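You operate a simulated robot arm through the tools that you are given. There is no shell and no other tool. Be economical: measure what you need, move in short steps, check, and stop when the job is done.

Carry out the task below with a simulated two-armed robot. There is one attempt and no reset: what you move stays moved.

Task
Pick up the blue tin from the ledge of the intake table with one hand, pass it to the other hand and put it on the top of the stand under the swing spout. Take the red brush and put it on the second board from the bottom of the tall shelf. Take the sieve on the top of the steel bench and put it away on the top of the shaker stand. Put the yellow pouch on the top of the steel bench away on the top of the packing bench. Take the round brush and leave it on the top of the small wooden bench. Stack the 22 disc from the top of the steel bench on top of the 30 disc. Do these in any order. Set down upright: blue tin.
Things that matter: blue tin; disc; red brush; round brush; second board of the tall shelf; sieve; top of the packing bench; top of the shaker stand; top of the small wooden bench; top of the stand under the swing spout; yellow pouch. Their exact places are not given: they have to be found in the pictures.

It is judged by the outcome, as a careful person would: the job done as asked, and still so three seconds after it is handed in. It fails if anything else is knocked over, pushed out of place, dropped, spilled or broken.

Robot
Two 7-joint arms with two-finger parallel grippers on one trunk, on a base that drives. Base frame: it is fixed to the floor where the robot stands at the start and does not move with it; the origin is under the middle of the robot, x ahead of it, y to its left, z up; the surface under the hand at the start is at about z = 450. Units: mm, degrees, N and s.
The left shoulder is at the start at [101, 182, 940], the right one opposite. With the tool pointing down near the work surface each hand reaches from about 100 to 740 mm from the robot's upright axis, wherever it stands, measured 20 degrees to its own side. Places, roughly: blue tin [500, 250, 500]; disc [-5500, 1000, 750]; red brush (12x5x8 cm) [-7600, -1400, 900]; round brush (3x3x17 cm) [-5600, 900, 900]; second board of the tall shelf [-5700, -2100, 600]; sieve [-5250, -250, 750]; top of the packing bench [-5600, -7600, 900]; top of the shaker stand [-3300, -7400, 800]; top of the small wooden bench [-7600, -1700, 800]; top of the stand under the swing spout [-1300, -800, 700]; yellow pouch [-5500, 250, 750]. Payload 3.91 kg a hand.
The tool frame of a hand sits at the grasp point between the pads (the TCP): z along the fingers, y along the line on which they close. The tips reach 30 mm beyond it. The gripper opens to 110 mm. The fingers are 20 mm wide and 10 mm thick; the gripper's body (48 by 112 mm) begins 55 mm behind the TCP.
Orientation is that of the tool frame in the base frame, as [roll, pitch, yaw] about the fixed x, y, z axes, in that order (R = Rz(yaw) Ry(pitch) Rx(roll)). With the fingers straight down and closing along the base's y, the tool's x points along the base's -x, its y along +y and its z along -z.

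Tools
- The arms move only by the tool play_rows. It takes "left_motion", "right_motion" or both (then of equal length, played together; a hand with none holds still); each is a list that holds one entry, the list of rows, each a list of 7 numbers: the shift along the tool's x, y, z in mm, then the turn, a rotation vector about the tool's x, y, z in degrees, then the closure, from 0 (fully open) to 1 (shut). In form: [[[x, y, z, rx, ry, rz, fingers], ...]]. A call has 1 to 12 rows; each row shifts and turns the commanded pose from where the row before left it, along the tool's axes as they then stand. Rows are played at 5 a second. More than 50 mm and 8.6 degrees between two rows, or a gripper value outside its range, and nothing of the call is played. A pose out of reach is approached as far as the arm can. The call stops where the force on the tool passes 40 N (or 10 N more than at its start, if that is more) or the arm is blocked; 0.2 s more then pass. Each finger travels about 72 mm/s and halts on what it meets, pressing with about 36 N; the grip force reading is that of the motor and also rises with nothing between the fingers. The clock runs only during rows and for 0.2 s after the last one: add rows that do not move to give the fingers time. The reply holds the time, the measured pose of the TCP, the force on the tool along the base axes, the opening and the grip force, in the units named above and with some noise, with the torque about the TCP (base axes, N m) and any sound that the robot's microphone picked up.
- Cameras (640 x 400 px; columns grow to the right, rows downward): "scene" is now at [240.3, 33.3, 1090.3]; the picture's right is [0.47, -0.88, 0.00], its down [-0.73, -0.39, -0.57] and it looks along [0.50, 0.27, -0.82] (base axes); focal length 268 px, centre (320, 200). "left" rides on the left gripper at [72, -17, -103] in its tool frame; the picture's right is [0.23, 0.97, 0.00], its down [-0.76, 0.18, -0.62] and it looks along [-0.61, 0.14, 0.78] (tool axes); focal length 222 px, centre (320, 200). "right" rides on the right gripper at [72, 17, -103] in its tool frame; the picture's right is [-0.23, 0.97, 0.00], its down [-0.76, -0.18, -0.62] and it looks along [-0.61, -0.14, 0.78] (tool axes); focal length 222 px, centre (320, 200).
- camera(camera): a new picture of that camera. No time passes.
- lift_body(by): slides the trunk up (or, below 0, down) by that many mm; the arms and the scene camera ride with it, the base frame stays. It gives what a move gives, with no picture.
- base_move(legs): drives the robot by 1 to 6 legs, each [ahead, left, turn to the left] in mm, mm and degrees, along the robot's own axes; the way and the turn of a leg run together, so that a leg with both is an arc; at most 1500 mm and 180 degrees a leg. The arms and the cameras ride along, it lands a little off, and it stops where it bumps. It gives what a move gives.
- turn_head(pan, tilt): turns the head with the scene camera to pan (to the left, within 80 degrees either way) and tilt (down, from -29 to 69), counted from straight ahead of the robot. It gives what a move gives.
- pixel_to_xyz(camera, pixels): for up to 12 pixels [column, row] of the newest picture of that camera ("zoom" is the newest enlarged one), the place [x, y, z] in the base frame of the surface seen there, good to about 2 mm. No time passes.
- enlarge(camera, box): a new picture of the part [left, top, right, bottom] of that camera's present view, enlarged. No time passes.
- job_done(): hands the job in; it is judged then, once.

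Work in short steps. Measure before you move; look again where a grasp or a placing could have gone wrong, and mend it. You have 131 turns and 162 pictures in all, those below and enlarged ones among them. Open the grippers and draw the arms clear of the work before you hand the job in, unless the task says otherwise; then end with one line.

The tools are called after "Call:" by a JSON object that holds its "fn" and its "kwargs". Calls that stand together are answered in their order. play_rows: Moves the arms, as the interface text tells. Its arguments: {"type":"object","properties":{"left_motion":{"type":"array"},"right_motion":{"type":"array"}},"required":[]} The other tools are called the same way: lift_body (by) slides the trunk up or down; base_move (legs) drives the base; turn_head (pan, tilt) turns the head that bears the scene camera; camera (camera) takes a picture; pixel_to_xyz (camera, pixels) gives the place of the surface under pixels of a picture; enlarge (camera, box) takes an enlarged picture of a part of a camera's view; job_done () hands the job in.

At the start:

```text
time: 0.0
left_ee_pos: [425.3, 381.3, 736.2]
left_ee_rot: [180.0, 0.0, -180.0]
left_ft_force: [0.1, 0.6, 0.9]
left_wrist_torque: [0.01, -0.01, 0.01]
left_grip_width: 109.7
left_grip_force: 0.1
right_ee_pos: [500.2, -19.0, 771.1]
right_ee_rot: [-180.0, 0.0, -180.0]
right_ft_force: [-0.2, -0.7, -0.4]
right_wrist_torque: [0.02, 0.04, 0.01]
right_grip_width: 110.1
right_grip_force: 0.1
trunk travel left (down, up): [-200.0, 314.0]
robot x, y, heading: [3.0, -0.9, -0.0]
head pan, tilt: [28.2, 55.5]
```

scene: 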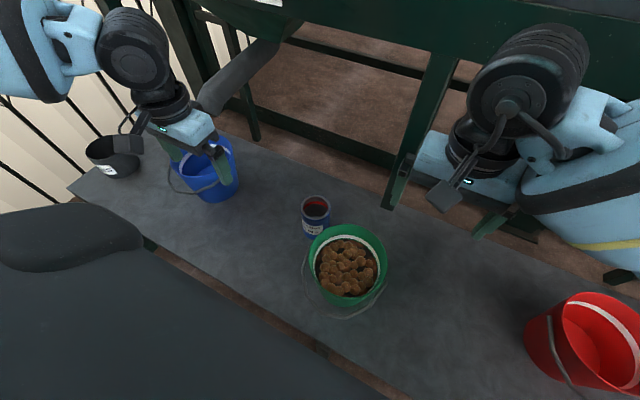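
right: 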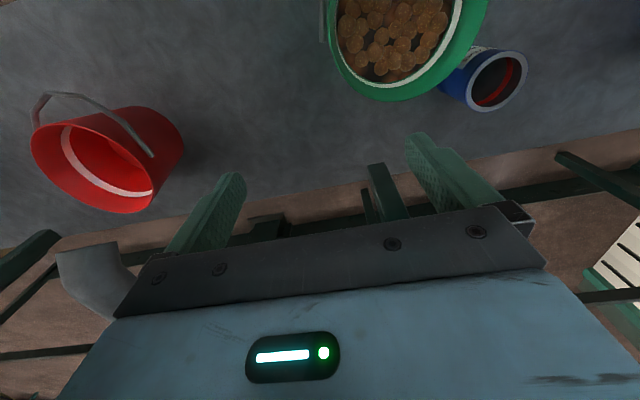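
left: 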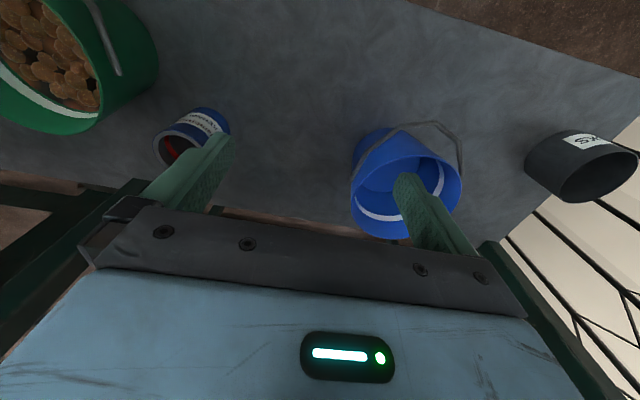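

The blue tin is at about (316,212) in the scene picture, next to the green bucket. I enlarge and measure it.

Call:
{"fn": "enlarge", "kwargs": {"camera": "scene", "box": [240, 160, 400, 260]}}

Call:
{"fn": "pixel_to_xyz", "kwargs": {"camera": "scene", "pixels": [[303, 204], [329, 206], [316, 198], [316, 214], [314, 233], [318, 238], [270, 230], [348, 229], [313, 270], [383, 245], [215, 160], [236, 165]]}}

```text
4.00 times, centred on (320, 210) of scene
```

zoom: 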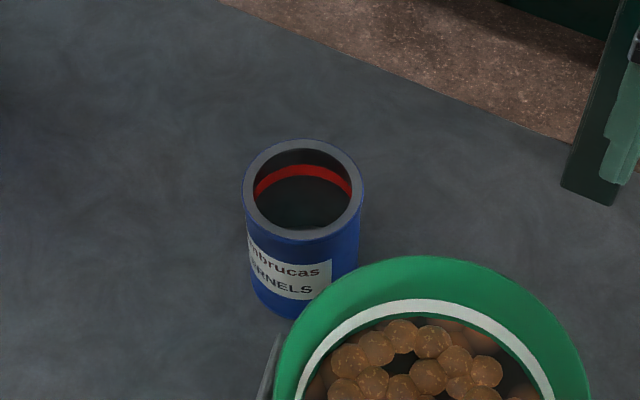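

```text
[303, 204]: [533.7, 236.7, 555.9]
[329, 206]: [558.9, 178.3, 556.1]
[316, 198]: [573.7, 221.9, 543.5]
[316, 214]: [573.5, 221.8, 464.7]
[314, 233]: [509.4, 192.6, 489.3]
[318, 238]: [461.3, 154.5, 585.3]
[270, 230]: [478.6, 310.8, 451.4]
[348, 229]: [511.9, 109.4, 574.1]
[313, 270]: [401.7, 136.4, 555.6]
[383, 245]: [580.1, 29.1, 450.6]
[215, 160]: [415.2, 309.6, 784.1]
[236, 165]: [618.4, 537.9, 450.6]
```

Measure the tin's rim, front and back, in the enlarged picture, as well as the bucket rim and handle.

Call:
{"fn": "pixel_to_xyz", "kwargs": {"camera": "zoom", "pixels": [[247, 190], [358, 190], [303, 144], [303, 234], [270, 155], [340, 155], [262, 225], [345, 225], [400, 258], [300, 330], [450, 270], [303, 215]]}}

```text
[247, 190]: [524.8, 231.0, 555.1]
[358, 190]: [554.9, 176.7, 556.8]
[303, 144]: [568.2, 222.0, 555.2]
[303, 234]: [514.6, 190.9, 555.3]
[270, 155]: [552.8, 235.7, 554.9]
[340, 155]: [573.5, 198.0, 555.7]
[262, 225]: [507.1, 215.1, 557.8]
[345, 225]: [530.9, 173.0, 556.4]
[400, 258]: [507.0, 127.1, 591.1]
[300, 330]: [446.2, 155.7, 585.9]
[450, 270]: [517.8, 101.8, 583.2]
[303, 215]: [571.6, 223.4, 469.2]
```

Tin: centre (541,205), diameter about 66, rim at z 556; the bucket's rim stays 100 mm clear of a y-closing grip. I move the left hand above the tin and partly down.

Call:
{"fn": "play_rows", "kwargs": {"left_motion": [[[-23.2, -35.2, 0, 0, 0, 0, 0], [-23.2, -35.2, 0, 0, 0, 0, 0], [-23.2, -35.2, 0, 0, 0, 0, 0], [-23.2, -35.2, 0, 0, 0, 0, 0], [-23.2, -35.2, 0, 0, 0, 0, 0], [0, 0, 40, 0, 0, 0, 0], [0, 0, 40, 0, 0, 0, 0], [0, 0, 40, 0, 0, 0, 0], [0, 0, 0, 0, 0, 0, 0]]]}}

Call:
{"fn": "camera", "kwargs": {"camera": "left"}}

```text
time: 2.0
left_ee_pos: [541.7, 205.4, 613.6]
left_ee_rot: [180.0, 0.0, -180.0]
left_ft_force: [-0.6, 0.4, -0.3]
left_wrist_torque: [-0.03, 0.02, -0.02]
left_grip_width: 109.9
left_grip_force: 0.0
right_ee_pos: [500.8, -17.8, 771.3]
right_ee_rot: [180.0, 0.0, -180.0]
right_ft_force: [0.7, 0.1, -0.6]
right_wrist_torque: [-0.01, -0.02, -0.02]
right_grip_width: 110.1
right_grip_force: 0.0
trunk travel left (down, up): [-200.0, 314.0]
robot x, y, heading: [-2.2, 2.3, -0.1]
head pan, tilt: [28.2, 55.5]
```

```text
157 pictures are left
```

left: 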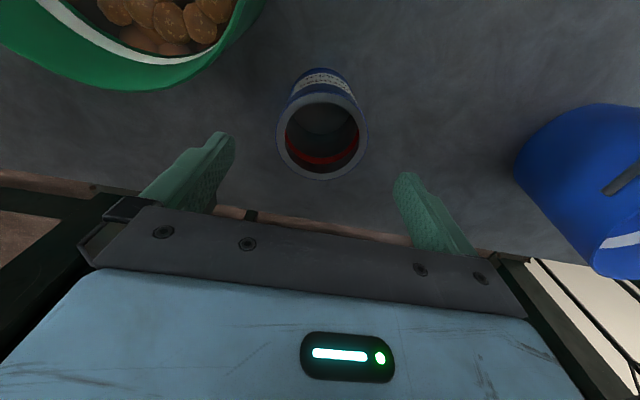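

The tin sits centred between the fingers. I go down 73 mm, close and lift 150 mm.

Call:
{"fn": "play_rows", "kwargs": {"left_motion": [[[0, 0, 37, 0, 0, 0, 0], [0, 0, 36, 0, 0, 0, 0], [0, 0, 0, 0, 0, 0, 0], [0, 0, 0, 0, 0, 0, 0.8], [0, 0, 0, 0, 0, 0, 0.8], [0, 0, 0, 0, 0, 0, 0.8], [0, 0, 0, 0, 0, 0, 0.8], [0, 0, -30, 0, 0, 0, 0.8], [0, 0, -40, 0, 0, 0, 0.8], [0, 0, -40, 0, 0, 0, 0.8], [0, 0, -40, 0, 0, 0, 0.8], [0, 0, 0, 0, 0, 0, 0.8]]]}}

Call:
{"fn": "camera", "kwargs": {"camera": "left"}}

Call:
{"fn": "camera", "kwargs": {"camera": "scene"}}

```text
time: 4.6
left_ee_pos: [543.9, 207.7, 693.2]
left_ee_rot: [179.9, 0.0, 180.0]
left_ft_force: [-0.1, -0.4, -1.1]
left_wrist_torque: [0.0, 0.01, 0.0]
left_grip_width: 71.3
left_grip_force: 36.4
right_ee_pos: [500.6, -18.4, 771.0]
right_ee_rot: [179.9, 0.0, 180.0]
right_ft_force: [-0.4, -0.4, 0.4]
right_wrist_torque: [-0.04, 0.01, -0.03]
right_grip_width: 109.9
right_grip_force: 0.1
trunk travel left (down, up): [-200.0, 314.0]
robot x, y, heading: [-0.1, -0.8, -0.0]
head pan, tilt: [28.2, 55.5]
```

```text
156 pictures are left
```

left: 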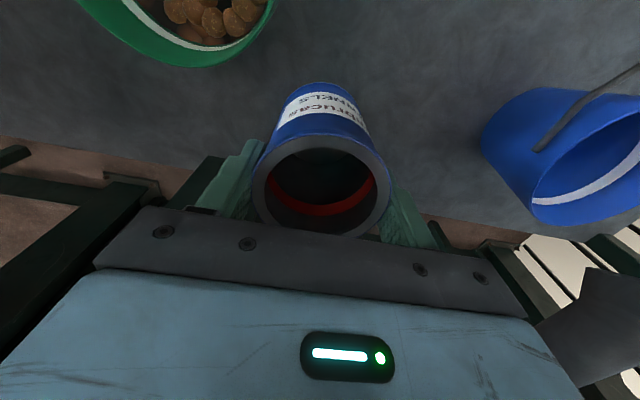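

```text
155 pictures are left
```

scene: 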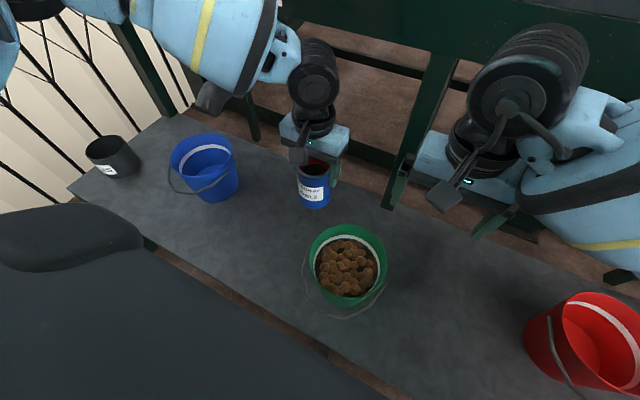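

The tin is held (opening 71 mm, 36 N). I raise it a bit and look round before driving.

Call:
{"fn": "play_rows", "kwargs": {"left_motion": [[[40, 0, -40, 0, 0, 0, 0.8], [40, 0, -30, 0, 0, 0, 0.8], [40, 0, -20, 0, 0, 0, 0.8], [40, 0, 0, 0, 0, 0, 0.8]]], "right_motion": [[[40, 0, -30, 0, 0, 0, 0], [40, 0, 0, 0, 0, 0, 0], [40, 0, 0, 0, 0, 0, 0], [0, 0, 0, 0, 0, 0, 0]]]}}

Call:
{"fn": "turn_head", "kwargs": {"pan": -80, "tilt": 25}}

Call:
{"fn": "camera", "kwargs": {"camera": "scene"}}

Call:
{"fn": "turn_head", "kwargs": {"pan": 80, "tilt": 25}}

Call:
{"fn": "camera", "kwargs": {"camera": "scene"}}

```text
refused: row 1 steps farther than a row can; nothing moved
```

```text
time: 6.5
left_ee_pos: [542.9, 207.9, 692.5]
left_ee_rot: [-180.0, 0.1, 180.0]
left_ft_force: [0.4, 0.0, -1.2]
left_wrist_torque: [0.02, 0.01, -0.02]
left_grip_width: 71.4
left_grip_force: 36.4
right_ee_pos: [502.0, -18.2, 770.9]
right_ee_rot: [180.0, 0.0, 180.0]
right_ft_force: [-0.5, 0.2, 0.7]
right_wrist_torque: [-0.01, -0.03, -0.01]
right_grip_width: 109.7
right_grip_force: 0.0
trunk travel left (down, up): [-200.0, 314.0]
robot x, y, heading: [-0.2, -3.3, -0.1]
head pan, tilt: [-80.0, 25.0]
```

```text
154 pictures are left
```

scene: 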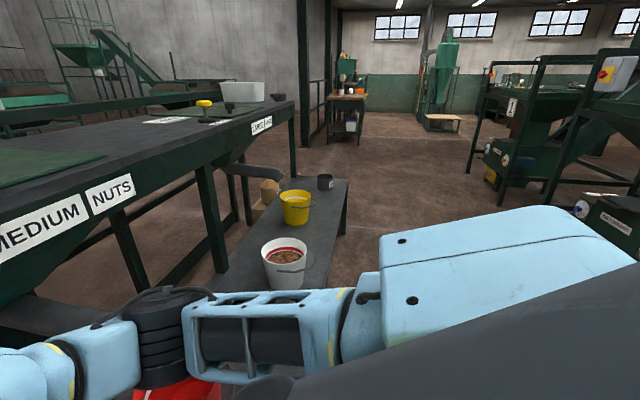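

```text
time: 8.9
left_ee_pos: [543.6, 208.0, 692.0]
left_ee_rot: [-180.0, -0.1, 180.0]
left_ft_force: [0.4, 0.3, -0.9]
left_wrist_torque: [-0.02, -0.03, 0.0]
left_grip_width: 71.2
left_grip_force: 35.7
right_ee_pos: [499.9, -18.0, 770.5]
right_ee_rot: [-180.0, 0.0, 179.9]
right_ft_force: [0.5, -0.4, 0.3]
right_wrist_torque: [-0.02, -0.03, -0.02]
right_grip_width: 109.9
right_grip_force: 0.0
trunk travel left (down, up): [-200.0, 314.0]
robot x, y, heading: [2.9, -0.4, -0.1]
head pan, tilt: [80.0, 25.0]
```

```text
153 pictures are left
```

scene: 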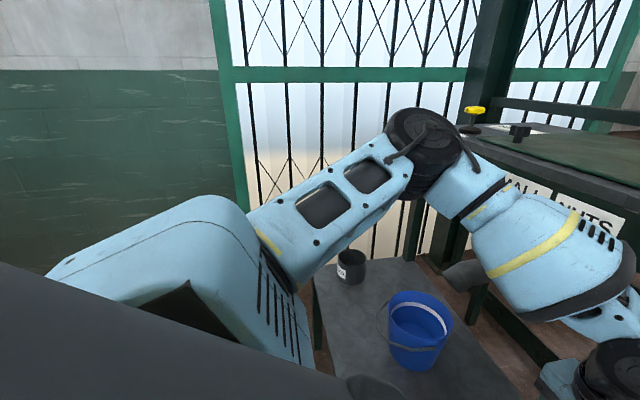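

Rows were too long; I resend them shorter, to raise and retract both hands.

Call:
{"fn": "play_rows", "kwargs": {"left_motion": [[[25, 0, -35, 0, 0, 0, 0.8], [25, 0, -35, 0, 0, 0, 0.8], [40, 0, -20, 0, 0, 0, 0.8], [45, 0, 0, 0, 0, 0, 0.8], [45, 0, 0, 0, 0, 0, 0.8]]], "right_motion": [[[40, 0, -20, 0, 0, 0, 0], [45, 0, 0, 0, 0, 0, 0], [45, 0, 0, 0, 0, 0, 0], [0, 0, 0, 0, 0, 0, 0], [0, 0, 0, 0, 0, 0, 0]]]}}

Call:
{"fn": "base_move", "kwargs": {"legs": [[-350, 0, 0], [0, 0, -90]]}}

Call:
{"fn": "turn_head", "kwargs": {"pan": -60, "tilt": 25}}

Call:
{"fn": "camera", "kwargs": {"camera": "scene"}}

```text
time: 10.1
left_ee_pos: [360.9, 205.3, 783.3]
left_ee_rot: [180.0, 0.0, -179.9]
left_ft_force: [0.2, -0.4, -0.2]
left_wrist_torque: [0.02, 0.0, 0.01]
left_grip_width: 71.3
left_grip_force: 36.0
right_ee_pos: [369.8, -17.6, 792.6]
right_ee_rot: [-179.9, 0.0, 179.9]
right_ft_force: [0.0, 0.4, -1.2]
right_wrist_torque: [0.0, -0.01, -0.02]
right_grip_width: 109.9
right_grip_force: 0.0
trunk travel left (down, up): [-200.0, 314.0]
robot x, y, heading: [4.4, -0.2, 0.2]
head pan, tilt: [80.0, 25.0]
```

```text
time: 16.2
left_ee_pos: [-142.9, -360.6, 782.3]
left_ee_rot: [180.0, 0.0, 90.5]
left_ft_force: [0.2, 0.0, 0.4]
left_wrist_torque: [-0.03, 0.02, 0.01]
left_grip_width: 71.0
left_grip_force: 35.9
right_ee_pos: [-368.6, -370.3, 790.9]
right_ee_rot: [-180.0, 0.0, 90.4]
right_ft_force: [-0.6, -0.1, 0.0]
right_wrist_torque: [-0.03, 0.01, 0.0]
right_grip_width: 110.1
right_grip_force: 0.1
trunk travel left (down, up): [-200.0, 314.0]
robot x, y, heading: [-354.5, 0.8, -89.6]
head pan, tilt: [80.0, 25.0]
```

```text
time: 18.4
left_ee_pos: [-143.6, -360.8, 782.6]
left_ee_rot: [-180.0, 0.0, 90.5]
left_ft_force: [-0.2, 0.4, -1.4]
left_wrist_torque: [0.0, 0.02, 0.02]
left_grip_width: 70.8
left_grip_force: 36.3
right_ee_pos: [-366.5, -370.3, 792.2]
right_ee_rot: [180.0, 0.1, 90.4]
right_ft_force: [0.4, -0.6, -0.7]
right_wrist_torque: [0.01, 0.01, 0.02]
right_grip_width: 109.9
right_grip_force: 0.1
trunk travel left (down, up): [-200.0, 314.0]
robot x, y, heading: [-349.1, -1.3, -89.6]
head pan, tilt: [-60.0, 25.0]
```

```text
152 pictures are left
```

scene: 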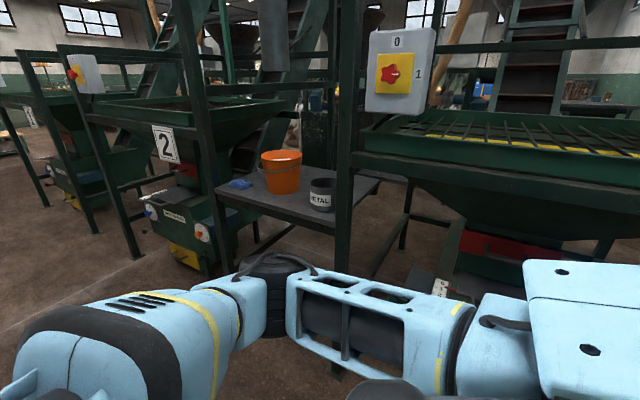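

A small table with an orange bucket and a METAL can shows at (300,195). I check positions to find what stands at (-1300,-800).

Call:
{"fn": "pixel_to_xyz", "kwargs": {"camera": "scene", "pixels": [[300, 205], [280, 170], [320, 195], [240, 184], [166, 145], [345, 210], [560, 210], [400, 70], [130, 245], [440, 150], [180, 235]]}}

Call:
{"fn": "turn_head", "kwargs": {"pan": -75, "tilt": 0}}

Call:
{"fn": "camera", "kwargs": {"camera": "scene"}}

```text
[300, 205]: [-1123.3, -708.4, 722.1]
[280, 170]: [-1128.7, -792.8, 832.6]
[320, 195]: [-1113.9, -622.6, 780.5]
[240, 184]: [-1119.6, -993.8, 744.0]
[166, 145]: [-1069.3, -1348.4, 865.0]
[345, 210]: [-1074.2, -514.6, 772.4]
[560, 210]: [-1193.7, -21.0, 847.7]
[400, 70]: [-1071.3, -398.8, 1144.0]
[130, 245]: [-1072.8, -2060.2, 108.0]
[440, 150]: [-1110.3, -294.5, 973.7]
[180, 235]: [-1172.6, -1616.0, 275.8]
```

```text
time: 19.3
left_ee_pos: [-143.3, -362.1, 782.7]
left_ee_rot: [180.0, 0.0, 90.5]
left_ft_force: [0.3, -0.1, -0.9]
left_wrist_torque: [-0.01, 0.01, -0.03]
left_grip_width: 71.3
left_grip_force: 36.5
right_ee_pos: [-367.8, -369.9, 791.9]
right_ee_rot: [-180.0, 0.0, 90.5]
right_ft_force: [-0.3, 0.4, 0.5]
right_wrist_torque: [0.05, -0.01, 0.01]
right_grip_width: 110.1
right_grip_force: 0.1
trunk travel left (down, up): [-200.0, 314.0]
robot x, y, heading: [-350.7, 1.4, -89.7]
head pan, tilt: [-75.0, 0.0]
```

```text
151 pictures are left
```

scene: 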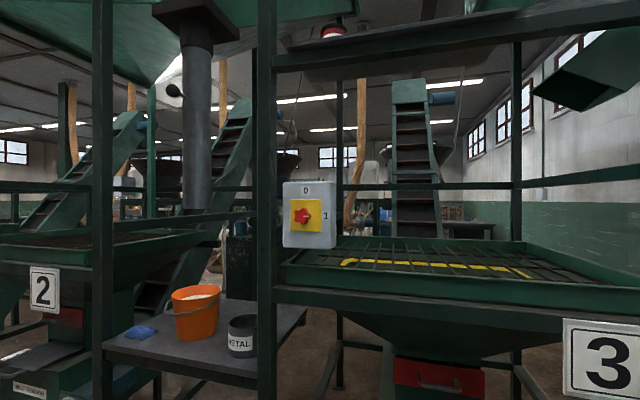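

The stand (top z≈722) is that table, with the spout pipe above it. I drive to face it.

Call:
{"fn": "base_move", "kwargs": {"legs": [[760, 0, 0], [0, 0, -90]]}}

Call:
{"fn": "turn_head", "kwargs": {"pan": 0, "tilt": 20}}

Call:
{"fn": "camera", "kwargs": {"camera": "scene"}}

```text
time: 27.3
left_ee_pos: [-709.8, -971.5, 782.3]
left_ee_rot: [179.9, 0.0, 0.6]
left_ft_force: [0.5, 0.7, -0.3]
left_wrist_torque: [-0.02, 0.0, 0.03]
left_grip_width: 70.6
left_grip_force: 36.6
right_ee_pos: [-719.6, -747.1, 790.4]
right_ee_rot: [-179.9, -0.1, 0.4]
right_ft_force: [0.2, 0.2, 0.1]
right_wrist_torque: [-0.01, 0.03, 0.01]
right_grip_width: 110.0
right_grip_force: 0.0
trunk travel left (down, up): [-200.0, 314.0]
robot x, y, heading: [-351.1, -762.2, -179.5]
head pan, tilt: [-75.0, 0.0]
```

```text
time: 28.7
left_ee_pos: [-709.3, -971.1, 781.6]
left_ee_rot: [180.0, 0.0, 0.5]
left_ft_force: [-0.3, 0.0, -1.4]
left_wrist_torque: [0.0, 0.02, 0.0]
left_grip_width: 71.0
left_grip_force: 35.9
right_ee_pos: [-720.2, -746.6, 791.2]
right_ee_rot: [179.9, 0.0, 0.4]
right_ft_force: [-0.2, 1.0, 0.0]
right_wrist_torque: [0.01, -0.01, 0.0]
right_grip_width: 109.9
right_grip_force: 0.1
trunk travel left (down, up): [-200.0, 314.0]
robot x, y, heading: [-348.0, -760.0, -179.7]
head pan, tilt: [0.0, 20.0]
```

```text
150 pictures are left
```

scene: 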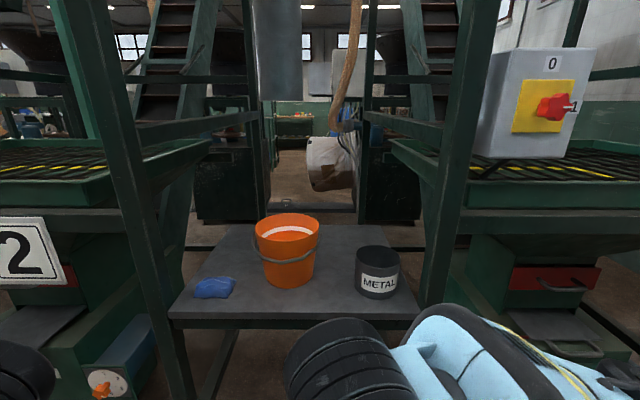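

Measure the free space of the stand's top around the bucket, the can and the blue cloth.

Call:
{"fn": "pixel_to_xyz", "kwargs": {"camera": "scene", "pixels": [[190, 316], [400, 316], [330, 300], [345, 270], [330, 250], [240, 300], [287, 287], [377, 298], [215, 280], [280, 98], [235, 250], [388, 235]]}}

Call:
{"fn": "enlarge", "kwargs": {"camera": "scene", "box": [160, 200, 440, 375]}}

```text
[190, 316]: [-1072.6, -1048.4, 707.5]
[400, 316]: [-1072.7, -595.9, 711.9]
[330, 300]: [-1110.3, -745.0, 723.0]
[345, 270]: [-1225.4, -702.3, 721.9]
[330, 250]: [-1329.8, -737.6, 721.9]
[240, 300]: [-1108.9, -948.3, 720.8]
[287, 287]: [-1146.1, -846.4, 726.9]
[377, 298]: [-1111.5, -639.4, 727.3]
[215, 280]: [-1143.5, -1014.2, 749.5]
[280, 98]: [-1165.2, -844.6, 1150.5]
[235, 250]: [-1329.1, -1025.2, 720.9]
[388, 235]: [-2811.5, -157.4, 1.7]
```

```text
2.29 times, centred on (300, 288) of scene
```

zoom: 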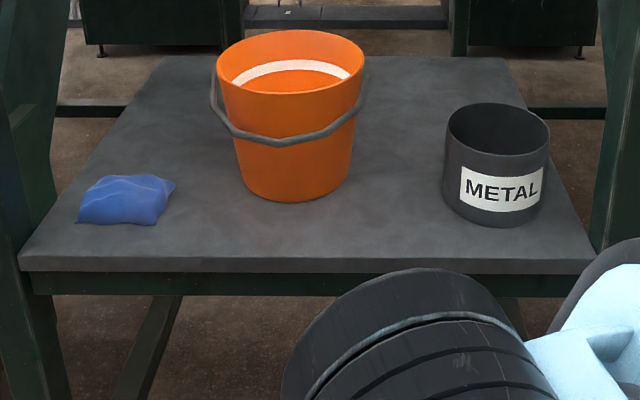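

Plan: pass the tin in the air: left keeps the upper part from above, right takes the lower part with its fingers tilted 30° below horizontal; then place between bucket and can near (-1120,-750). First I pose both hands.

Call:
{"fn": "play_rows", "kwargs": {"left_motion": [[[0, 0, 0, 0, 0, 0, 0.8], [0, 0, 0, 0, 0, 0, 0.8], [0, 0, 0, 0, 0, 0, 0.8], [-31.8, -22.2, -19.6, 0, 0, 0, 0.8], [-31.8, -22.2, -19.6, 0, 0, 0, 0.8], [-31.8, -22.2, -19.6, 0, 0, 0, 0.8], [-31.8, -22.2, -19.6, 0, 0, 0, 0.8], [-31.8, -22.2, -19.6, 0, 0, 0, 0.8], [0, 0, 0, 0, 0, 0, 0.8], [0, 0, 0, 0, 0, 0, 0.8], [0, 0, 0, 0, 0, 0, 0.8]]], "right_motion": [[[-9.3, -20, -33, 0, 0, 0, 0], [-9.3, -20, -33, 0, 0, 0, 0], [-9.4, -20, -33, 0, 0, 0, 0], [0, 0, 0, 0, -7.5, 0, 0], [0, 0, 0, 0, -7.5, 0, 0], [0, 0, 0, 0, -7.5, 0, 0], [0, 0, 0, 0, -7.5, 0, 0], [0, 0, 0, 0, -7.5, 0, 0], [0, 0, 0, 0, -7.5, 0, 0], [0, 0, 0, 0, -7.5, 0, 0], [0, 0, 0, 0, -7.5, 0, 0]]]}}

Call:
{"fn": "camera", "kwargs": {"camera": "scene"}}

```text
time: 31.3
left_ee_pos: [-840.5, -890.0, 861.4]
left_ee_rot: [179.9, -0.1, 0.6]
left_ft_force: [-0.2, 0.1, -0.9]
left_wrist_torque: [0.0, 0.03, 0.03]
left_grip_width: 70.9
left_grip_force: 35.9
left hand out of reach, approached as far as the arm can: row 7, 8
right_ee_pos: [-780.2, -711.3, 927.4]
right_ee_rot: [169.6, 61.2, -10.7]
right_ft_force: [-0.5, 0.3, 0.1]
right_wrist_torque: [0.01, 0.02, 0.0]
right_grip_width: 109.9
right_grip_force: 0.1
right hand out of reach, approached as far as the arm can: row 9, 10, 11
trunk travel left (down, up): [-200.0, 314.0]
robot x, y, heading: [-348.0, -762.4, -179.6]
head pan, tilt: [0.0, 20.0]
stopped in row 11 (right hand): the arm was blocked; the commanded pose is now the measured one
```

```text
148 pictures are left
```

scene: 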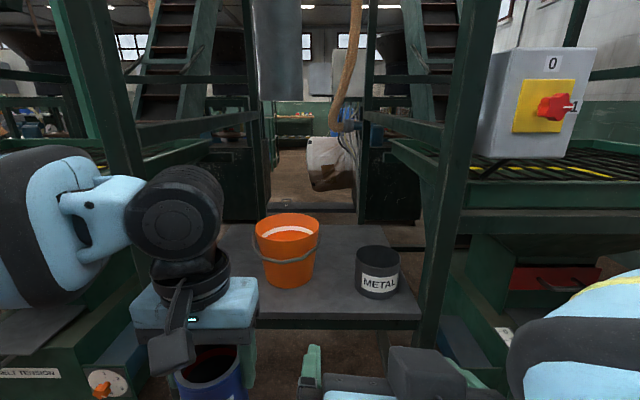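

The right wrist came near its limit at that height, so I'll hand over lower: first the right hand moves down and back.

Call:
{"fn": "play_rows", "kwargs": {"right_motion": [[[38, -5, 4, 0, 0, 0, 0], [38, -5, 4, 0, 0, 0, 0], [38, -5, 4, 0, 0, 0, 0], [38, -5, 4, 0, 0, 0, 0], [0, 0, 0, 0, 0, -5, 0], [0, 0, 0, 0, 0, 0, 0]]]}}

```text
time: 31.9
left_ee_pos: [-841.2, -889.4, 861.6]
left_ee_rot: [179.8, 0.0, 0.5]
left_ft_force: [0.3, -0.3, -0.3]
left_wrist_torque: [0.01, -0.02, 0.01]
left_grip_width: 70.8
left_grip_force: 35.9
right_ee_pos: [-783.0, -722.1, 940.7]
right_ee_rot: [141.2, 58.2, -39.4]
right_ft_force: [0.5, 0.3, 0.5]
right_wrist_torque: [0.02, -0.04, 0.0]
right_grip_width: 110.0
right_grip_force: 0.0
right hand out of reach, approached as far as the arm can: row 1, 2
trunk travel left (down, up): [-200.0, 314.0]
robot x, y, heading: [-348.2, -761.7, -179.7]
head pan, tilt: [0.0, 20.0]
stopped in row 2 (right hand): the arm was blocked; the commanded pose is now the measured one
```

The right arm is jammed at a wrist limit and has rolled about 20°. I turn it back toward pointing down to free it.

Call:
{"fn": "play_rows", "kwargs": {"right_motion": [[[0, 0, 0, 0, 6.5, -5, 0], [0, 0, 0, 0, 6.5, -5, 0], [0, 0, 0, 0, 6.5, -5, 0], [0, 0, 0, 0, 6.5, -5, 0], [0, 0, 0, 0, 7, 0, 0], [0, 0, 0, 0, 0, 0, 0]]]}}

```text
time: 33.3
left_ee_pos: [-839.9, -890.0, 862.5]
left_ee_rot: [-179.9, 0.0, 0.6]
left_ft_force: [0.6, 0.6, -0.3]
left_wrist_torque: [-0.01, -0.04, -0.04]
left_grip_width: 70.6
left_grip_force: 36.7
right_ee_pos: [-782.0, -722.1, 938.8]
right_ee_rot: [176.0, 33.2, 5.5]
right_ft_force: [0.2, -0.4, -0.2]
right_wrist_torque: [0.01, 0.0, 0.0]
right_grip_width: 110.0
right_grip_force: 0.0
trunk travel left (down, up): [-200.0, 314.0]
robot x, y, heading: [-349.3, -764.2, -179.4]
head pan, tilt: [0.0, 20.0]
```

Freed. I now bring the right hand down and back in that orientation, then tilt again there.

Call:
{"fn": "play_rows", "kwargs": {"right_motion": [[[31, -9, 24.5, 0, 0, 0, 0], [31, -9, 24.5, 0, 0, 0, 0], [31, -9, 24.5, 0, 0, 0, 0], [31, -9, 24.5, 0, 0, 0, 0], [0, 0, 0, 0, -7, 0, 0], [0, 0, 0, 0, -7, 0, 0], [0, 0, 0, 0, -7, 0, 0], [0, 0, 0, 0, -6, 0, 0], [0, 0, 0, 0, 0, 0, 0]]]}}

```text
time: 35.3
left_ee_pos: [-840.2, -889.0, 861.5]
left_ee_rot: [180.0, 0.0, 0.5]
left_ft_force: [0.0, -0.4, -0.3]
left_wrist_torque: [0.01, 0.01, 0.02]
left_grip_width: 70.9
left_grip_force: 36.3
right_ee_pos: [-776.4, -727.8, 784.9]
right_ee_rot: [173.3, 60.3, 1.6]
right_ft_force: [-0.1, -0.1, 0.4]
right_wrist_torque: [0.03, 0.03, -0.01]
right_grip_width: 110.4
right_grip_force: 0.1
right hand out of reach, approached as far as the arm can: row 4, 5, 6, 7, 8
trunk travel left (down, up): [-200.0, 314.0]
robot x, y, heading: [-348.6, -758.8, -179.4]
head pan, tilt: [0.0, 20.0]
```

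It is now at robot-frame (428,-31,785) with the wanted tilt. I bring the tin with the left hand to about (530,40) ahead of the robot.

Call:
{"fn": "play_rows", "kwargs": {"left_motion": [[[-38, 0, 20, 0, 0, 0, 0.8], [0, 0, 30, 0, 0, 0, 0.8], [0, -30, 15, 0, 0, 0, 0.8], [0, -30, 10, 0, 0, 0, 0.8], [0, -28, 5, 0, 0, 0, 0.8], [0, 0, 0, 0, 0, 0, 0.8]]]}}

Call:
{"fn": "turn_head", "kwargs": {"pan": 0, "tilt": 45}}

Call:
{"fn": "camera", "kwargs": {"camera": "scene"}}

Call:
{"fn": "camera", "kwargs": {"camera": "right"}}

```text
time: 36.7
left_ee_pos: [-884.0, -903.4, 807.6]
left_ee_rot: [179.9, 0.1, 0.6]
left_ft_force: [0.2, 0.0, -0.4]
left_wrist_torque: [-0.01, 0.01, 0.02]
left_grip_width: 70.7
left_grip_force: 35.6
left hand out of reach, approached as far as the arm can: row 1, 3, 4, 5
right_ee_pos: [-776.6, -727.2, 785.4]
right_ee_rot: [173.3, 60.2, 1.7]
right_ft_force: [-0.8, 0.3, 0.6]
right_wrist_torque: [0.0, 0.0, -0.01]
right_grip_width: 109.9
right_grip_force: 0.1
trunk travel left (down, up): [-200.0, 314.0]
robot x, y, heading: [-347.9, -761.0, -179.4]
head pan, tilt: [0.0, 20.0]
```

```text
time: 37.6
left_ee_pos: [-883.5, -902.8, 807.9]
left_ee_rot: [179.9, 0.0, 0.6]
left_ft_force: [-0.1, -0.4, -1.3]
left_wrist_torque: [-0.02, -0.01, -0.02]
left_grip_width: 70.8
left_grip_force: 35.7
right_ee_pos: [-777.6, -727.3, 785.1]
right_ee_rot: [173.3, 60.2, 1.7]
right_ft_force: [-0.8, 0.6, -0.6]
right_wrist_torque: [0.01, 0.02, 0.02]
right_grip_width: 109.8
right_grip_force: 0.0
trunk travel left (down, up): [-200.0, 314.0]
robot x, y, heading: [-347.4, -758.4, -179.5]
head pan, tilt: [0.0, 45.0]
```

```text
147 pictures are left
```

scene: 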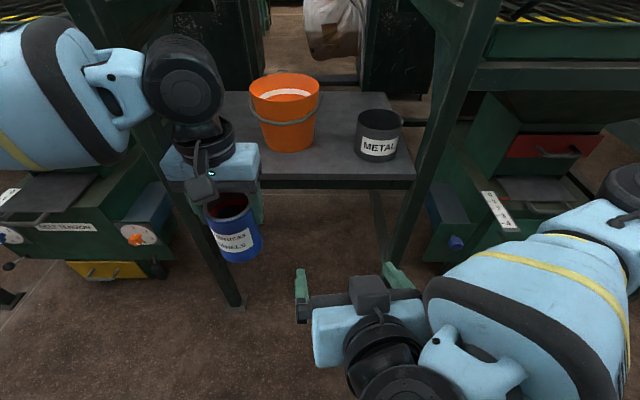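

```text
146 pictures are left
```

right: 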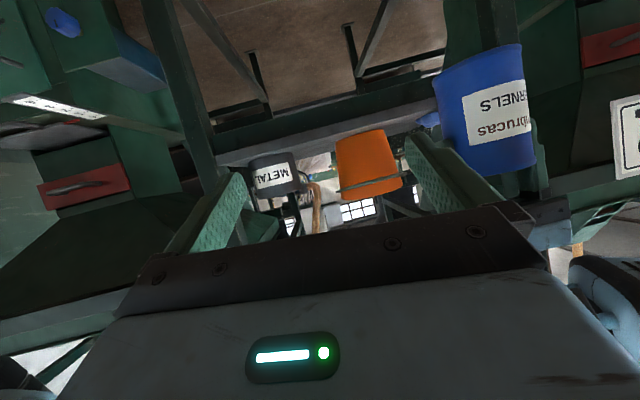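

The left arm is limited because the wrist is near shoulder height. I raise the trunk and lower the hands relative to it.

Call:
{"fn": "lift_body", "kwargs": {"by": 130}}

Call:
{"fn": "play_rows", "kwargs": {"left_motion": [[[0, 0, 40, 0, 0, 0, 0.8], [0, 0, 40, 0, 0, 0, 0.8], [0, 0, 40, 0, 0, 0, 0.8], [0, 0, 20, 0, 0, 0, 0.8]]], "right_motion": [[[34, 0, 20, 0, 0, 0, 0], [34, 0, 20, 0, 0, 0, 0], [34, 0, 20, 0, 0, 0, 0], [10, 0, 6, 0, 0, 0, 0]]]}}

Call:
{"fn": "lift_body", "kwargs": {"by": 130}}

Call:
{"fn": "play_rows", "kwargs": {"left_motion": [[[0, 0, 40, 0, 0, 0, 0.8], [0, 0, 40, 0, 0, 0, 0.8], [0, 0, 40, 0, 0, 0, 0.8], [0, 0, 20, 0, 0, 0, 0.8]]], "right_motion": [[[34, 0, 20, 0, 0, 0, 0], [34, 0, 20, 0, 0, 0, 0], [34, 0, 20, 0, 0, 0, 0], [10, 0, 6, 0, 0, 0, 0]]]}}

```text
time: 39.2
left_ee_pos: [-873.0, -904.4, 980.6]
left_ee_rot: [-179.9, 6.3, 0.6]
left_ft_force: [0.2, -1.3, -0.8]
left_wrist_torque: [0.01, -0.04, 0.02]
left_grip_width: 70.7
left_grip_force: 35.6
right_ee_pos: [-777.4, -728.2, 914.1]
right_ee_rot: [173.2, 60.1, 1.7]
right_ft_force: [-0.4, 0.0, 0.4]
right_wrist_torque: [0.03, 0.02, 0.03]
right_grip_width: 110.1
right_grip_force: 0.0
trunk travel left (down, up): [-330.0, 184.0]
robot x, y, heading: [-347.6, -759.6, -179.9]
head pan, tilt: [0.0, 45.0]
```

```text
time: 40.2
left_ee_pos: [-888.6, -905.4, 841.9]
left_ee_rot: [-179.9, 6.4, 0.7]
left_ft_force: [0.4, -0.1, 0.6]
left_wrist_torque: [-0.01, 0.01, 0.02]
left_grip_width: 70.4
left_grip_force: 35.6
right_ee_pos: [-777.8, -735.0, 784.9]
right_ee_rot: [173.3, 60.3, 1.6]
right_ft_force: [0.0, -0.6, -0.9]
right_wrist_torque: [0.0, -0.04, 0.02]
right_grip_width: 109.9
right_grip_force: 0.1
trunk travel left (down, up): [-330.0, 184.0]
robot x, y, heading: [-345.6, -765.0, -179.6]
head pan, tilt: [0.0, 45.0]
```

```text
time: 41.8
left_ee_pos: [-891.5, -906.3, 1087.6]
left_ee_rot: [-179.8, 19.3, 0.6]
left_ft_force: [-0.6, -1.1, -1.7]
left_wrist_torque: [-0.03, 0.0, -0.01]
left_grip_width: 70.5
left_grip_force: 36.1
right_ee_pos: [-778.2, -736.7, 914.1]
right_ee_rot: [173.3, 60.0, 1.6]
right_ft_force: [0.7, -0.3, 0.3]
right_wrist_torque: [0.01, -0.01, 0.02]
right_grip_width: 110.1
right_grip_force: 0.0
trunk travel left (down, up): [-460.0, 54.0]
robot x, y, heading: [-349.5, -763.2, -179.4]
head pan, tilt: [0.0, 45.0]
```

```text
time: 42.8
left_ee_pos: [-916.6, -930.4, 965.6]
left_ee_rot: [-179.6, 19.4, 0.6]
left_ft_force: [0.6, 0.4, -1.3]
left_wrist_torque: [-0.01, 0.0, 0.01]
left_grip_width: 70.3
left_grip_force: 35.7
left hand out of reach, approached as far as the arm can: row 1, 3, 4
right_ee_pos: [-776.2, -775.8, 810.8]
right_ee_rot: [173.5, 60.0, 1.6]
right_ft_force: [-0.3, -0.3, -0.9]
right_wrist_torque: [0.02, -0.03, 0.0]
right_grip_width: 110.0
right_grip_force: 0.2
right hand out of reach, approached as far as the arm can: row 2, 3, 4
trunk travel left (down, up): [-460.0, 54.0]
robot x, y, heading: [-343.8, -762.0, -179.3]
head pan, tilt: [0.0, 45.0]
```

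The left hand tilted 19° as the trunk rose, so something is pushing that arm. I look.

Call:
{"fn": "camera", "kwargs": {"camera": "scene"}}

Call:
{"fn": "turn_head", "kwargs": {"pan": 50, "tilt": 35}}

Call:
{"fn": "camera", "kwargs": {"camera": "scene"}}

Call:
{"fn": "camera", "kwargs": {"camera": "left"}}

```text
145 pictures are left
```

scene: 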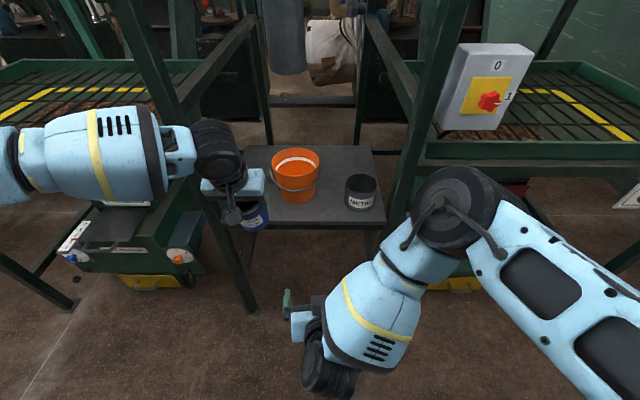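

```text
time: 44.0
left_ee_pos: [-917.7, -930.6, 965.9]
left_ee_rot: [-179.7, 19.4, 0.5]
left_ft_force: [-1.1, -0.5, -0.5]
left_wrist_torque: [0.0, -0.02, 0.0]
left_grip_width: 70.3
left_grip_force: 35.4
right_ee_pos: [-776.5, -774.3, 811.2]
right_ee_rot: [173.5, 60.1, 1.7]
right_ft_force: [-0.5, 0.2, -1.0]
right_wrist_torque: [0.02, -0.02, 0.04]
right_grip_width: 109.9
right_grip_force: 0.1
trunk travel left (down, up): [-460.0, 54.0]
robot x, y, heading: [-348.3, -759.0, -179.5]
head pan, tilt: [50.0, 35.0]
```

```text
144 pictures are left
```

scene: 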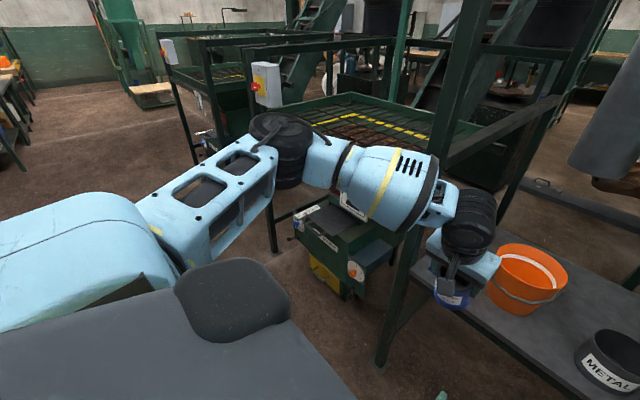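

```text
143 pictures are left
```

left: 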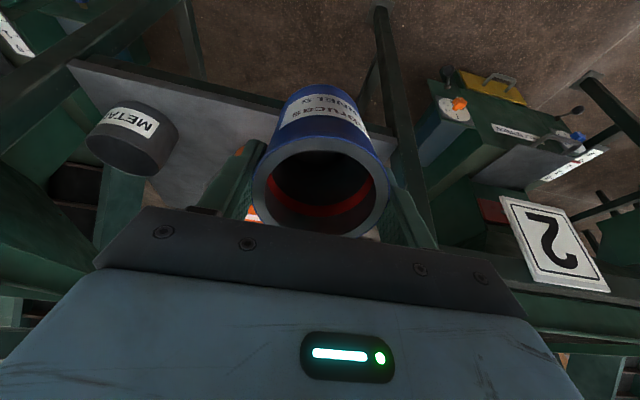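

The left elbow was against the frame of machine 2. I back the robot straight away from the machines before continuing the handover.

Call:
{"fn": "base_move", "kwargs": {"legs": [[-450, 0, 0]]}}

Call:
{"fn": "camera", "kwargs": {"camera": "scene"}}

```text
time: 46.4
left_ee_pos: [-526.2, -908.6, 968.2]
left_ee_rot: [-179.7, 19.5, 1.3]
left_ft_force: [0.0, -0.6, -0.9]
left_wrist_torque: [-0.03, -0.04, -0.01]
left_grip_width: 69.9
left_grip_force: 35.7
right_ee_pos: [-387.6, -754.1, 812.1]
right_ee_rot: [173.6, 59.9, 2.6]
right_ft_force: [0.1, -0.3, 0.3]
right_wrist_torque: [0.02, -0.02, -0.02]
right_grip_width: 110.2
right_grip_force: 0.1
trunk travel left (down, up): [-460.0, 54.0]
robot x, y, heading: [36.8, -732.4, -178.6]
head pan, tilt: [50.0, 35.0]
stopped in leg 1: the robot was blocked; the commanded pose is now the measured one
```

```text
142 pictures are left
```

scene: 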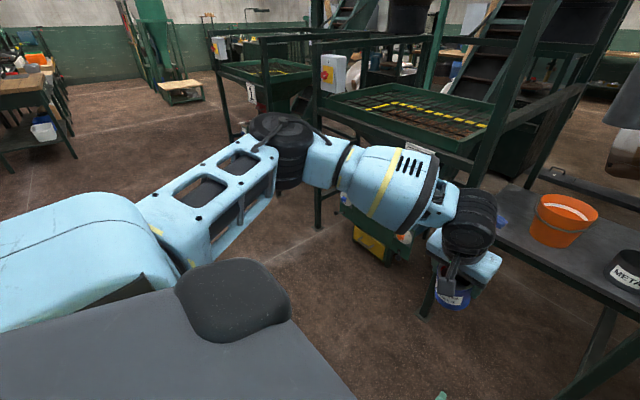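

Blocked by the intake table behind; I go forward a little, level the left hand (19.5° back) and lower it.

Call:
{"fn": "base_move", "kwargs": {"legs": [[120, 0, 0]]}}

Call:
{"fn": "play_rows", "kwargs": {"left_motion": [[[0, 0, 0, 0, 6.5, 0, 0.8], [0, 0, 0, 0, 6.5, 0, 0.8], [0, 0, 0, 0, 6.5, 0, 0.8], [0, 0, 40, 0, 0, 0, 0.8], [0, 0, 40, 0, 0, 0, 0.8], [0, 0, 40, 0, 0, 0, 0.8], [0, 0, 0, 0, 0, 0, 0.8]]]}}

Call:
{"fn": "camera", "kwargs": {"camera": "left"}}

```text
time: 47.6
left_ee_pos: [-646.3, -912.1, 967.2]
left_ee_rot: [-179.7, 19.5, 1.3]
left_ft_force: [-0.5, 0.2, -1.1]
left_wrist_torque: [0.01, 0.02, -0.01]
left_grip_width: 70.1
left_grip_force: 36.2
right_ee_pos: [-506.4, -757.4, 810.9]
right_ee_rot: [173.5, 60.0, 2.5]
right_ft_force: [-0.4, 0.9, 0.1]
right_wrist_torque: [-0.01, 0.05, -0.01]
right_grip_width: 110.1
right_grip_force: 0.1
trunk travel left (down, up): [-460.0, 54.0]
robot x, y, heading: [-81.7, -736.6, -178.7]
head pan, tilt: [50.0, 35.0]
```

```text
time: 49.2
left_ee_pos: [-595.0, -965.0, 871.7]
left_ee_rot: [-179.6, 0.1, 1.1]
left_ft_force: [0.2, 0.1, -1.3]
left_wrist_torque: [0.04, 0.03, 0.01]
left_grip_width: 70.5
left_grip_force: 36.3
left hand out of reach, approached as far as the arm can: row 1, 2, 3, 4, 5, 6
right_ee_pos: [-506.1, -757.8, 811.4]
right_ee_rot: [173.5, 59.9, 2.4]
right_ft_force: [-1.0, 0.1, -0.1]
right_wrist_torque: [-0.01, 0.04, 0.01]
right_grip_width: 110.1
right_grip_force: 0.0
trunk travel left (down, up): [-460.0, 54.0]
robot x, y, heading: [-79.4, -739.3, -178.7]
head pan, tilt: [50.0, 35.0]
```

```text
141 pictures are left
```

left: 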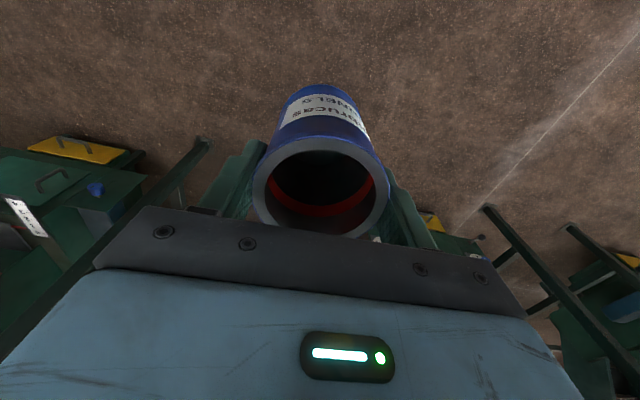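

The tin is upright again. I move the left hand inward and down.

Call:
{"fn": "play_rows", "kwargs": {"left_motion": [[[10, -10, 30, 0, 0, 0, 0.8], [10, -30, 20, 0, 0, 0, 0.8], [10, -30, 20, 0, 0, 0, 0.8], [0, -30, 0, 0, 0, 0, 0.8], [0, -20, 0, 0, 0, 0, 0.8], [0, 0, 0, 0, 0, 0, 0.8]]]}}

```text
time: 50.6
left_ee_pos: [-520.3, -918.7, 861.8]
left_ee_rot: [-179.5, 0.0, 1.1]
left_ft_force: [0.2, 0.1, -0.5]
left_wrist_torque: [-0.04, -0.02, 0.01]
left_grip_width: 70.0
left_grip_force: 36.2
left hand out of reach, approached as far as the arm can: row 1, 2, 3, 4, 5
right_ee_pos: [-505.2, -756.3, 811.4]
right_ee_rot: [173.5, 60.0, 2.5]
right_ft_force: [0.2, -0.1, -0.5]
right_wrist_torque: [-0.02, -0.01, -0.01]
right_grip_width: 110.0
right_grip_force: 0.0
trunk travel left (down, up): [-460.0, 54.0]
robot x, y, heading: [-81.4, -735.9, -178.8]
head pan, tilt: [50.0, 35.0]
```

The left arm still does not follow; I look at its configuration.

Call:
{"fn": "turn_head", "kwargs": {"pan": 30, "tilt": 45}}

Call:
{"fn": "camera", "kwargs": {"camera": "scene"}}

```text
time: 51.4
left_ee_pos: [-520.3, -917.4, 861.3]
left_ee_rot: [-179.6, 0.1, 1.2]
left_ft_force: [-1.4, -0.2, -0.2]
left_wrist_torque: [0.02, 0.02, -0.01]
left_grip_width: 70.6
left_grip_force: 35.6
right_ee_pos: [-505.6, -756.0, 812.2]
right_ee_rot: [173.5, 59.9, 2.5]
right_ft_force: [0.1, 0.2, -0.3]
right_wrist_torque: [-0.03, 0.01, -0.03]
right_grip_width: 109.9
right_grip_force: 0.1
trunk travel left (down, up): [-460.0, 54.0]
robot x, y, heading: [-81.2, -737.4, -178.8]
head pan, tilt: [30.0, 45.0]
```

```text
140 pictures are left
```

scene: 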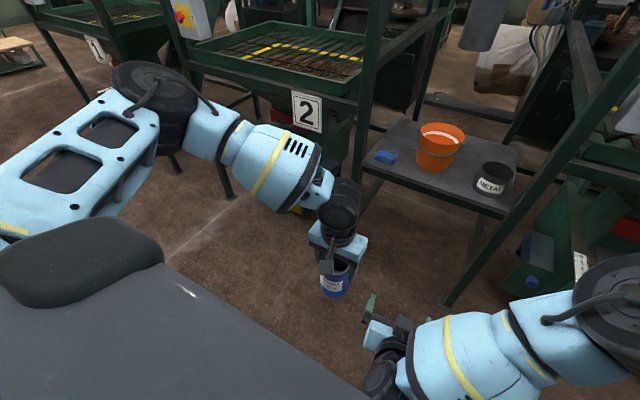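

I try lowering further with several rows, to see whether the arm converges.

Call:
{"fn": "play_rows", "kwargs": {"left_motion": [[[0, 0, 0, 0, 0, 0, 0.8], [0, 0, 0, 0, 0, 0, 0.8], [30, 30, 0, 0, 0, 0, 0.8], [30, 30, 0, 0, 0, 0, 0.8], [30, 30, 0, 0, 0, 0, 0.8], [0, 0, 30, 0, 0, 0, 0.8], [0, 0, 30, 0, 0, 0, 0.8], [0, 0, 0, 0, 0, 0, 0.8], [0, 0, 0, 0, 0, 0, 0.8]]]}}

```text
time: 53.4
left_ee_pos: [-429.2, -1004.9, 801.3]
left_ee_rot: [-179.7, 0.0, 1.3]
left_ft_force: [-0.1, 0.4, -1.7]
left_wrist_torque: [0.01, 0.01, 0.0]
left_grip_width: 70.1
left_grip_force: 36.1
right_ee_pos: [-506.8, -756.6, 811.0]
right_ee_rot: [173.6, 60.0, 2.5]
right_ft_force: [0.9, 0.4, 0.2]
right_wrist_torque: [-0.01, 0.02, 0.0]
right_grip_width: 110.2
right_grip_force: 0.1
trunk travel left (down, up): [-460.0, 54.0]
robot x, y, heading: [-79.6, -738.6, -178.7]
head pan, tilt: [30.0, 45.0]
```

It follows now. I move the right hand outward and take the left one forward then inward at this lower height.

Call:
{"fn": "play_rows", "kwargs": {"left_motion": [[[0, 0, 30, 0, 0, 0, 0.8], [-36, 0, 10, 0, 0, 0, 0.8], [-36, 0, 0, 0, 0, 0, 0.8], [-36, 0, 0, 0, 0, 0, 0.8], [-36, 0, 0, 0, 0, 0, 0.8], [0, -36, 0, 0, 0, 0, 0.8], [0, -36, 0, 0, 0, 0, 0.8], [0, -36, 0, 0, 0, 0, 0.8], [0, -36, 0, 0, 0, 0, 0.8], [0, -36, 0, 0, 0, 0, 0.8], [0, 0, 0, 0, 0, 0, 0.8]]], "right_motion": [[[0, -27, 0, 0, 0, 0, 0], [0, -27, 0, 0, 0, 0, 0], [0, -27, 0, 0, 0, 0, 0], [0, 0, 0, 0, 0, 0, 0], [0, 0, 0, 0, 0, 0, 0], [0, 0, 0, 0, 0, 0, 0], [0, 0, 0, 0, 0, 0, 0], [0, 0, 0, 0, 0, 0, 0], [0, 0, 0, 0, 0, 0, 0], [0, 0, 0, 0, 0, 0, 0], [0, 0, 0, 0, 0, 0, 0]]]}}

```text
time: 55.8
left_ee_pos: [-516.3, -919.0, 856.5]
left_ee_rot: [-179.6, 0.1, 1.2]
left_ft_force: [0.3, -0.2, -0.2]
left_wrist_torque: [0.0, -0.01, 0.0]
left_grip_width: 70.2
left_grip_force: 35.4
left hand out of reach, approached as far as the arm can: row 3, 4, 5, 6, 7, 8, 9, 10
right_ee_pos: [-513.1, -725.9, 844.3]
right_ee_rot: [174.0, 59.7, 2.5]
right_ft_force: [0.0, -0.1, -0.3]
right_wrist_torque: [0.03, -0.02, -0.02]
right_grip_width: 110.1
right_grip_force: 0.1
right hand out of reach, approached as far as the arm can: row 1, 2, 3
trunk travel left (down, up): [-460.0, 54.0]
robot x, y, heading: [-77.8, -736.2, -178.7]
head pan, tilt: [30.0, 45.0]
```

The left arm seems in a poor elbow posture since it was blocked. I take it back to a start-like pose (relative to the shoulder) to recover.

Call:
{"fn": "play_rows", "kwargs": {"left_motion": [[[30, 35, 0, 0, 0, 0, 0.8], [20, 40, -10, 0, 0, 0, 0.8], [0, 40, -25, 0, 0, 0, 0.8], [0, 40, -25, 0, 0, 0, 0.8], [0, 35, -30, 0, 0, 0, 0.8], [0, 0, -30, 0, 0, 0, 0.8], [0, 0, 0, 0, 0, 0, 0.8], [0, 0, 0, 0, 0, 0, 0.8]]]}}

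Call:
{"fn": "camera", "kwargs": {"camera": "scene"}}

```text
time: 57.6
left_ee_pos: [-462.2, -1109.8, 974.6]
left_ee_rot: [-179.6, 0.0, 1.2]
left_ft_force: [0.7, -0.6, -1.3]
left_wrist_torque: [-0.02, -0.03, -0.01]
left_grip_width: 70.3
left_grip_force: 36.0
right_ee_pos: [-513.7, -725.3, 844.3]
right_ee_rot: [174.0, 59.7, 2.4]
right_ft_force: [0.8, -0.2, -0.7]
right_wrist_torque: [-0.02, 0.02, -0.04]
right_grip_width: 110.1
right_grip_force: 0.1
trunk travel left (down, up): [-460.0, 54.0]
robot x, y, heading: [-82.0, -738.2, -178.8]
head pan, tilt: [30.0, 45.0]
```

```text
139 pictures are left
```

scene: 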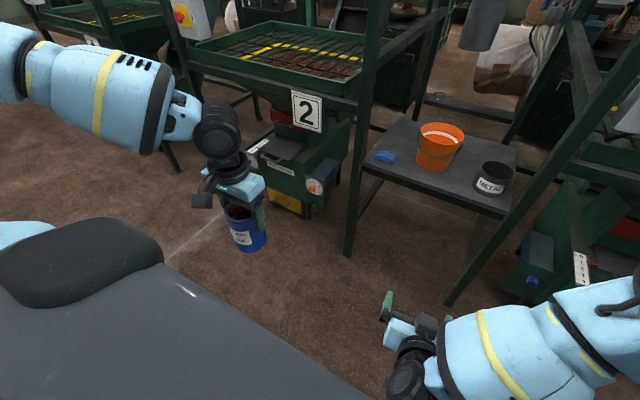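

Recovered to a start-like pose. I now repeat the initially successful path: forward and inward while high, then down.

Call:
{"fn": "play_rows", "kwargs": {"left_motion": [[[-34, -35, 0, 0, 0, 0, 0.8], [-34, -35, 0, 0, 0, 0, 0.8], [-34, -35, 0, 0, 0, 0, 0.8], [-34, -35, 0, 0, 0, 0, 0.8], [-34, -35, 0, 0, 0, 0, 0.8], [0, 0, 35, 0, 0, 0, 0.8], [0, 0, 35, 0, 0, 0, 0.8], [0, 0, 35, 0, 0, 0, 0.8], [0, 0, 0, 0, 0, 0, 0.8]]]}}

```text
time: 59.6
left_ee_pos: [-605.5, -963.9, 885.5]
left_ee_rot: [-179.7, 0.2, 1.2]
left_ft_force: [0.0, 0.6, -0.1]
left_wrist_torque: [0.01, 0.04, -0.02]
left_grip_width: 69.9
left_grip_force: 36.0
left hand out of reach, approached as far as the arm can: row 5, 6, 7, 8
right_ee_pos: [-512.9, -725.3, 844.6]
right_ee_rot: [174.0, 59.7, 2.5]
right_ft_force: [0.9, -0.4, -0.4]
right_wrist_torque: [0.03, -0.03, 0.04]
right_grip_width: 109.8
right_grip_force: 0.0
trunk travel left (down, up): [-460.0, 54.0]
robot x, y, heading: [-77.3, -738.3, -178.9]
head pan, tilt: [30.0, 45.0]
```

Both arms began failing only after the trunk went up by the second step, so I lower it 200 mm and test the left arm inward again.

Call:
{"fn": "lift_body", "kwargs": {"by": -200}}

Call:
{"fn": "play_rows", "kwargs": {"left_motion": [[[0, -36, -30, 0, 0, 0, 0.8], [0, -36, -30, 0, 0, 0, 0.8], [0, -36, -30, 0, 0, 0, 0.8], [0, 0, 0, 0, 0, 0, 0.8]]]}}

```text
time: 61.8
left_ee_pos: [-605.4, -964.5, 685.3]
left_ee_rot: [-179.6, 0.1, 1.2]
left_ft_force: [0.3, -0.4, -0.4]
left_wrist_torque: [-0.04, -0.02, -0.03]
left_grip_width: 69.5
left_grip_force: 35.7
right_ee_pos: [-512.9, -725.7, 644.0]
right_ee_rot: [173.5, 60.0, 2.4]
right_ft_force: [-0.8, -0.3, -0.6]
right_wrist_torque: [0.04, 0.01, -0.02]
right_grip_width: 109.9
right_grip_force: 0.1
trunk travel left (down, up): [-260.0, 254.0]
robot x, y, heading: [-79.4, -740.1, -178.7]
head pan, tilt: [30.0, 45.0]
```

```text
time: 62.8
left_ee_pos: [-609.2, -895.8, 753.5]
left_ee_rot: [-179.7, 0.0, 1.2]
left_ft_force: [0.4, -0.8, 0.4]
left_wrist_torque: [0.0, -0.01, 0.01]
left_grip_width: 69.7
left_grip_force: 36.3
left hand out of reach, approached as far as the arm can: row 3
right_ee_pos: [-512.6, -725.6, 643.4]
right_ee_rot: [173.6, 59.9, 2.5]
right_ft_force: [-0.7, -0.7, 0.5]
right_wrist_torque: [-0.03, 0.01, -0.04]
right_grip_width: 109.9
right_grip_force: 0.0
trunk travel left (down, up): [-260.0, 254.0]
robot x, y, heading: [-81.7, -737.2, -178.6]
head pan, tilt: [30.0, 45.0]
```

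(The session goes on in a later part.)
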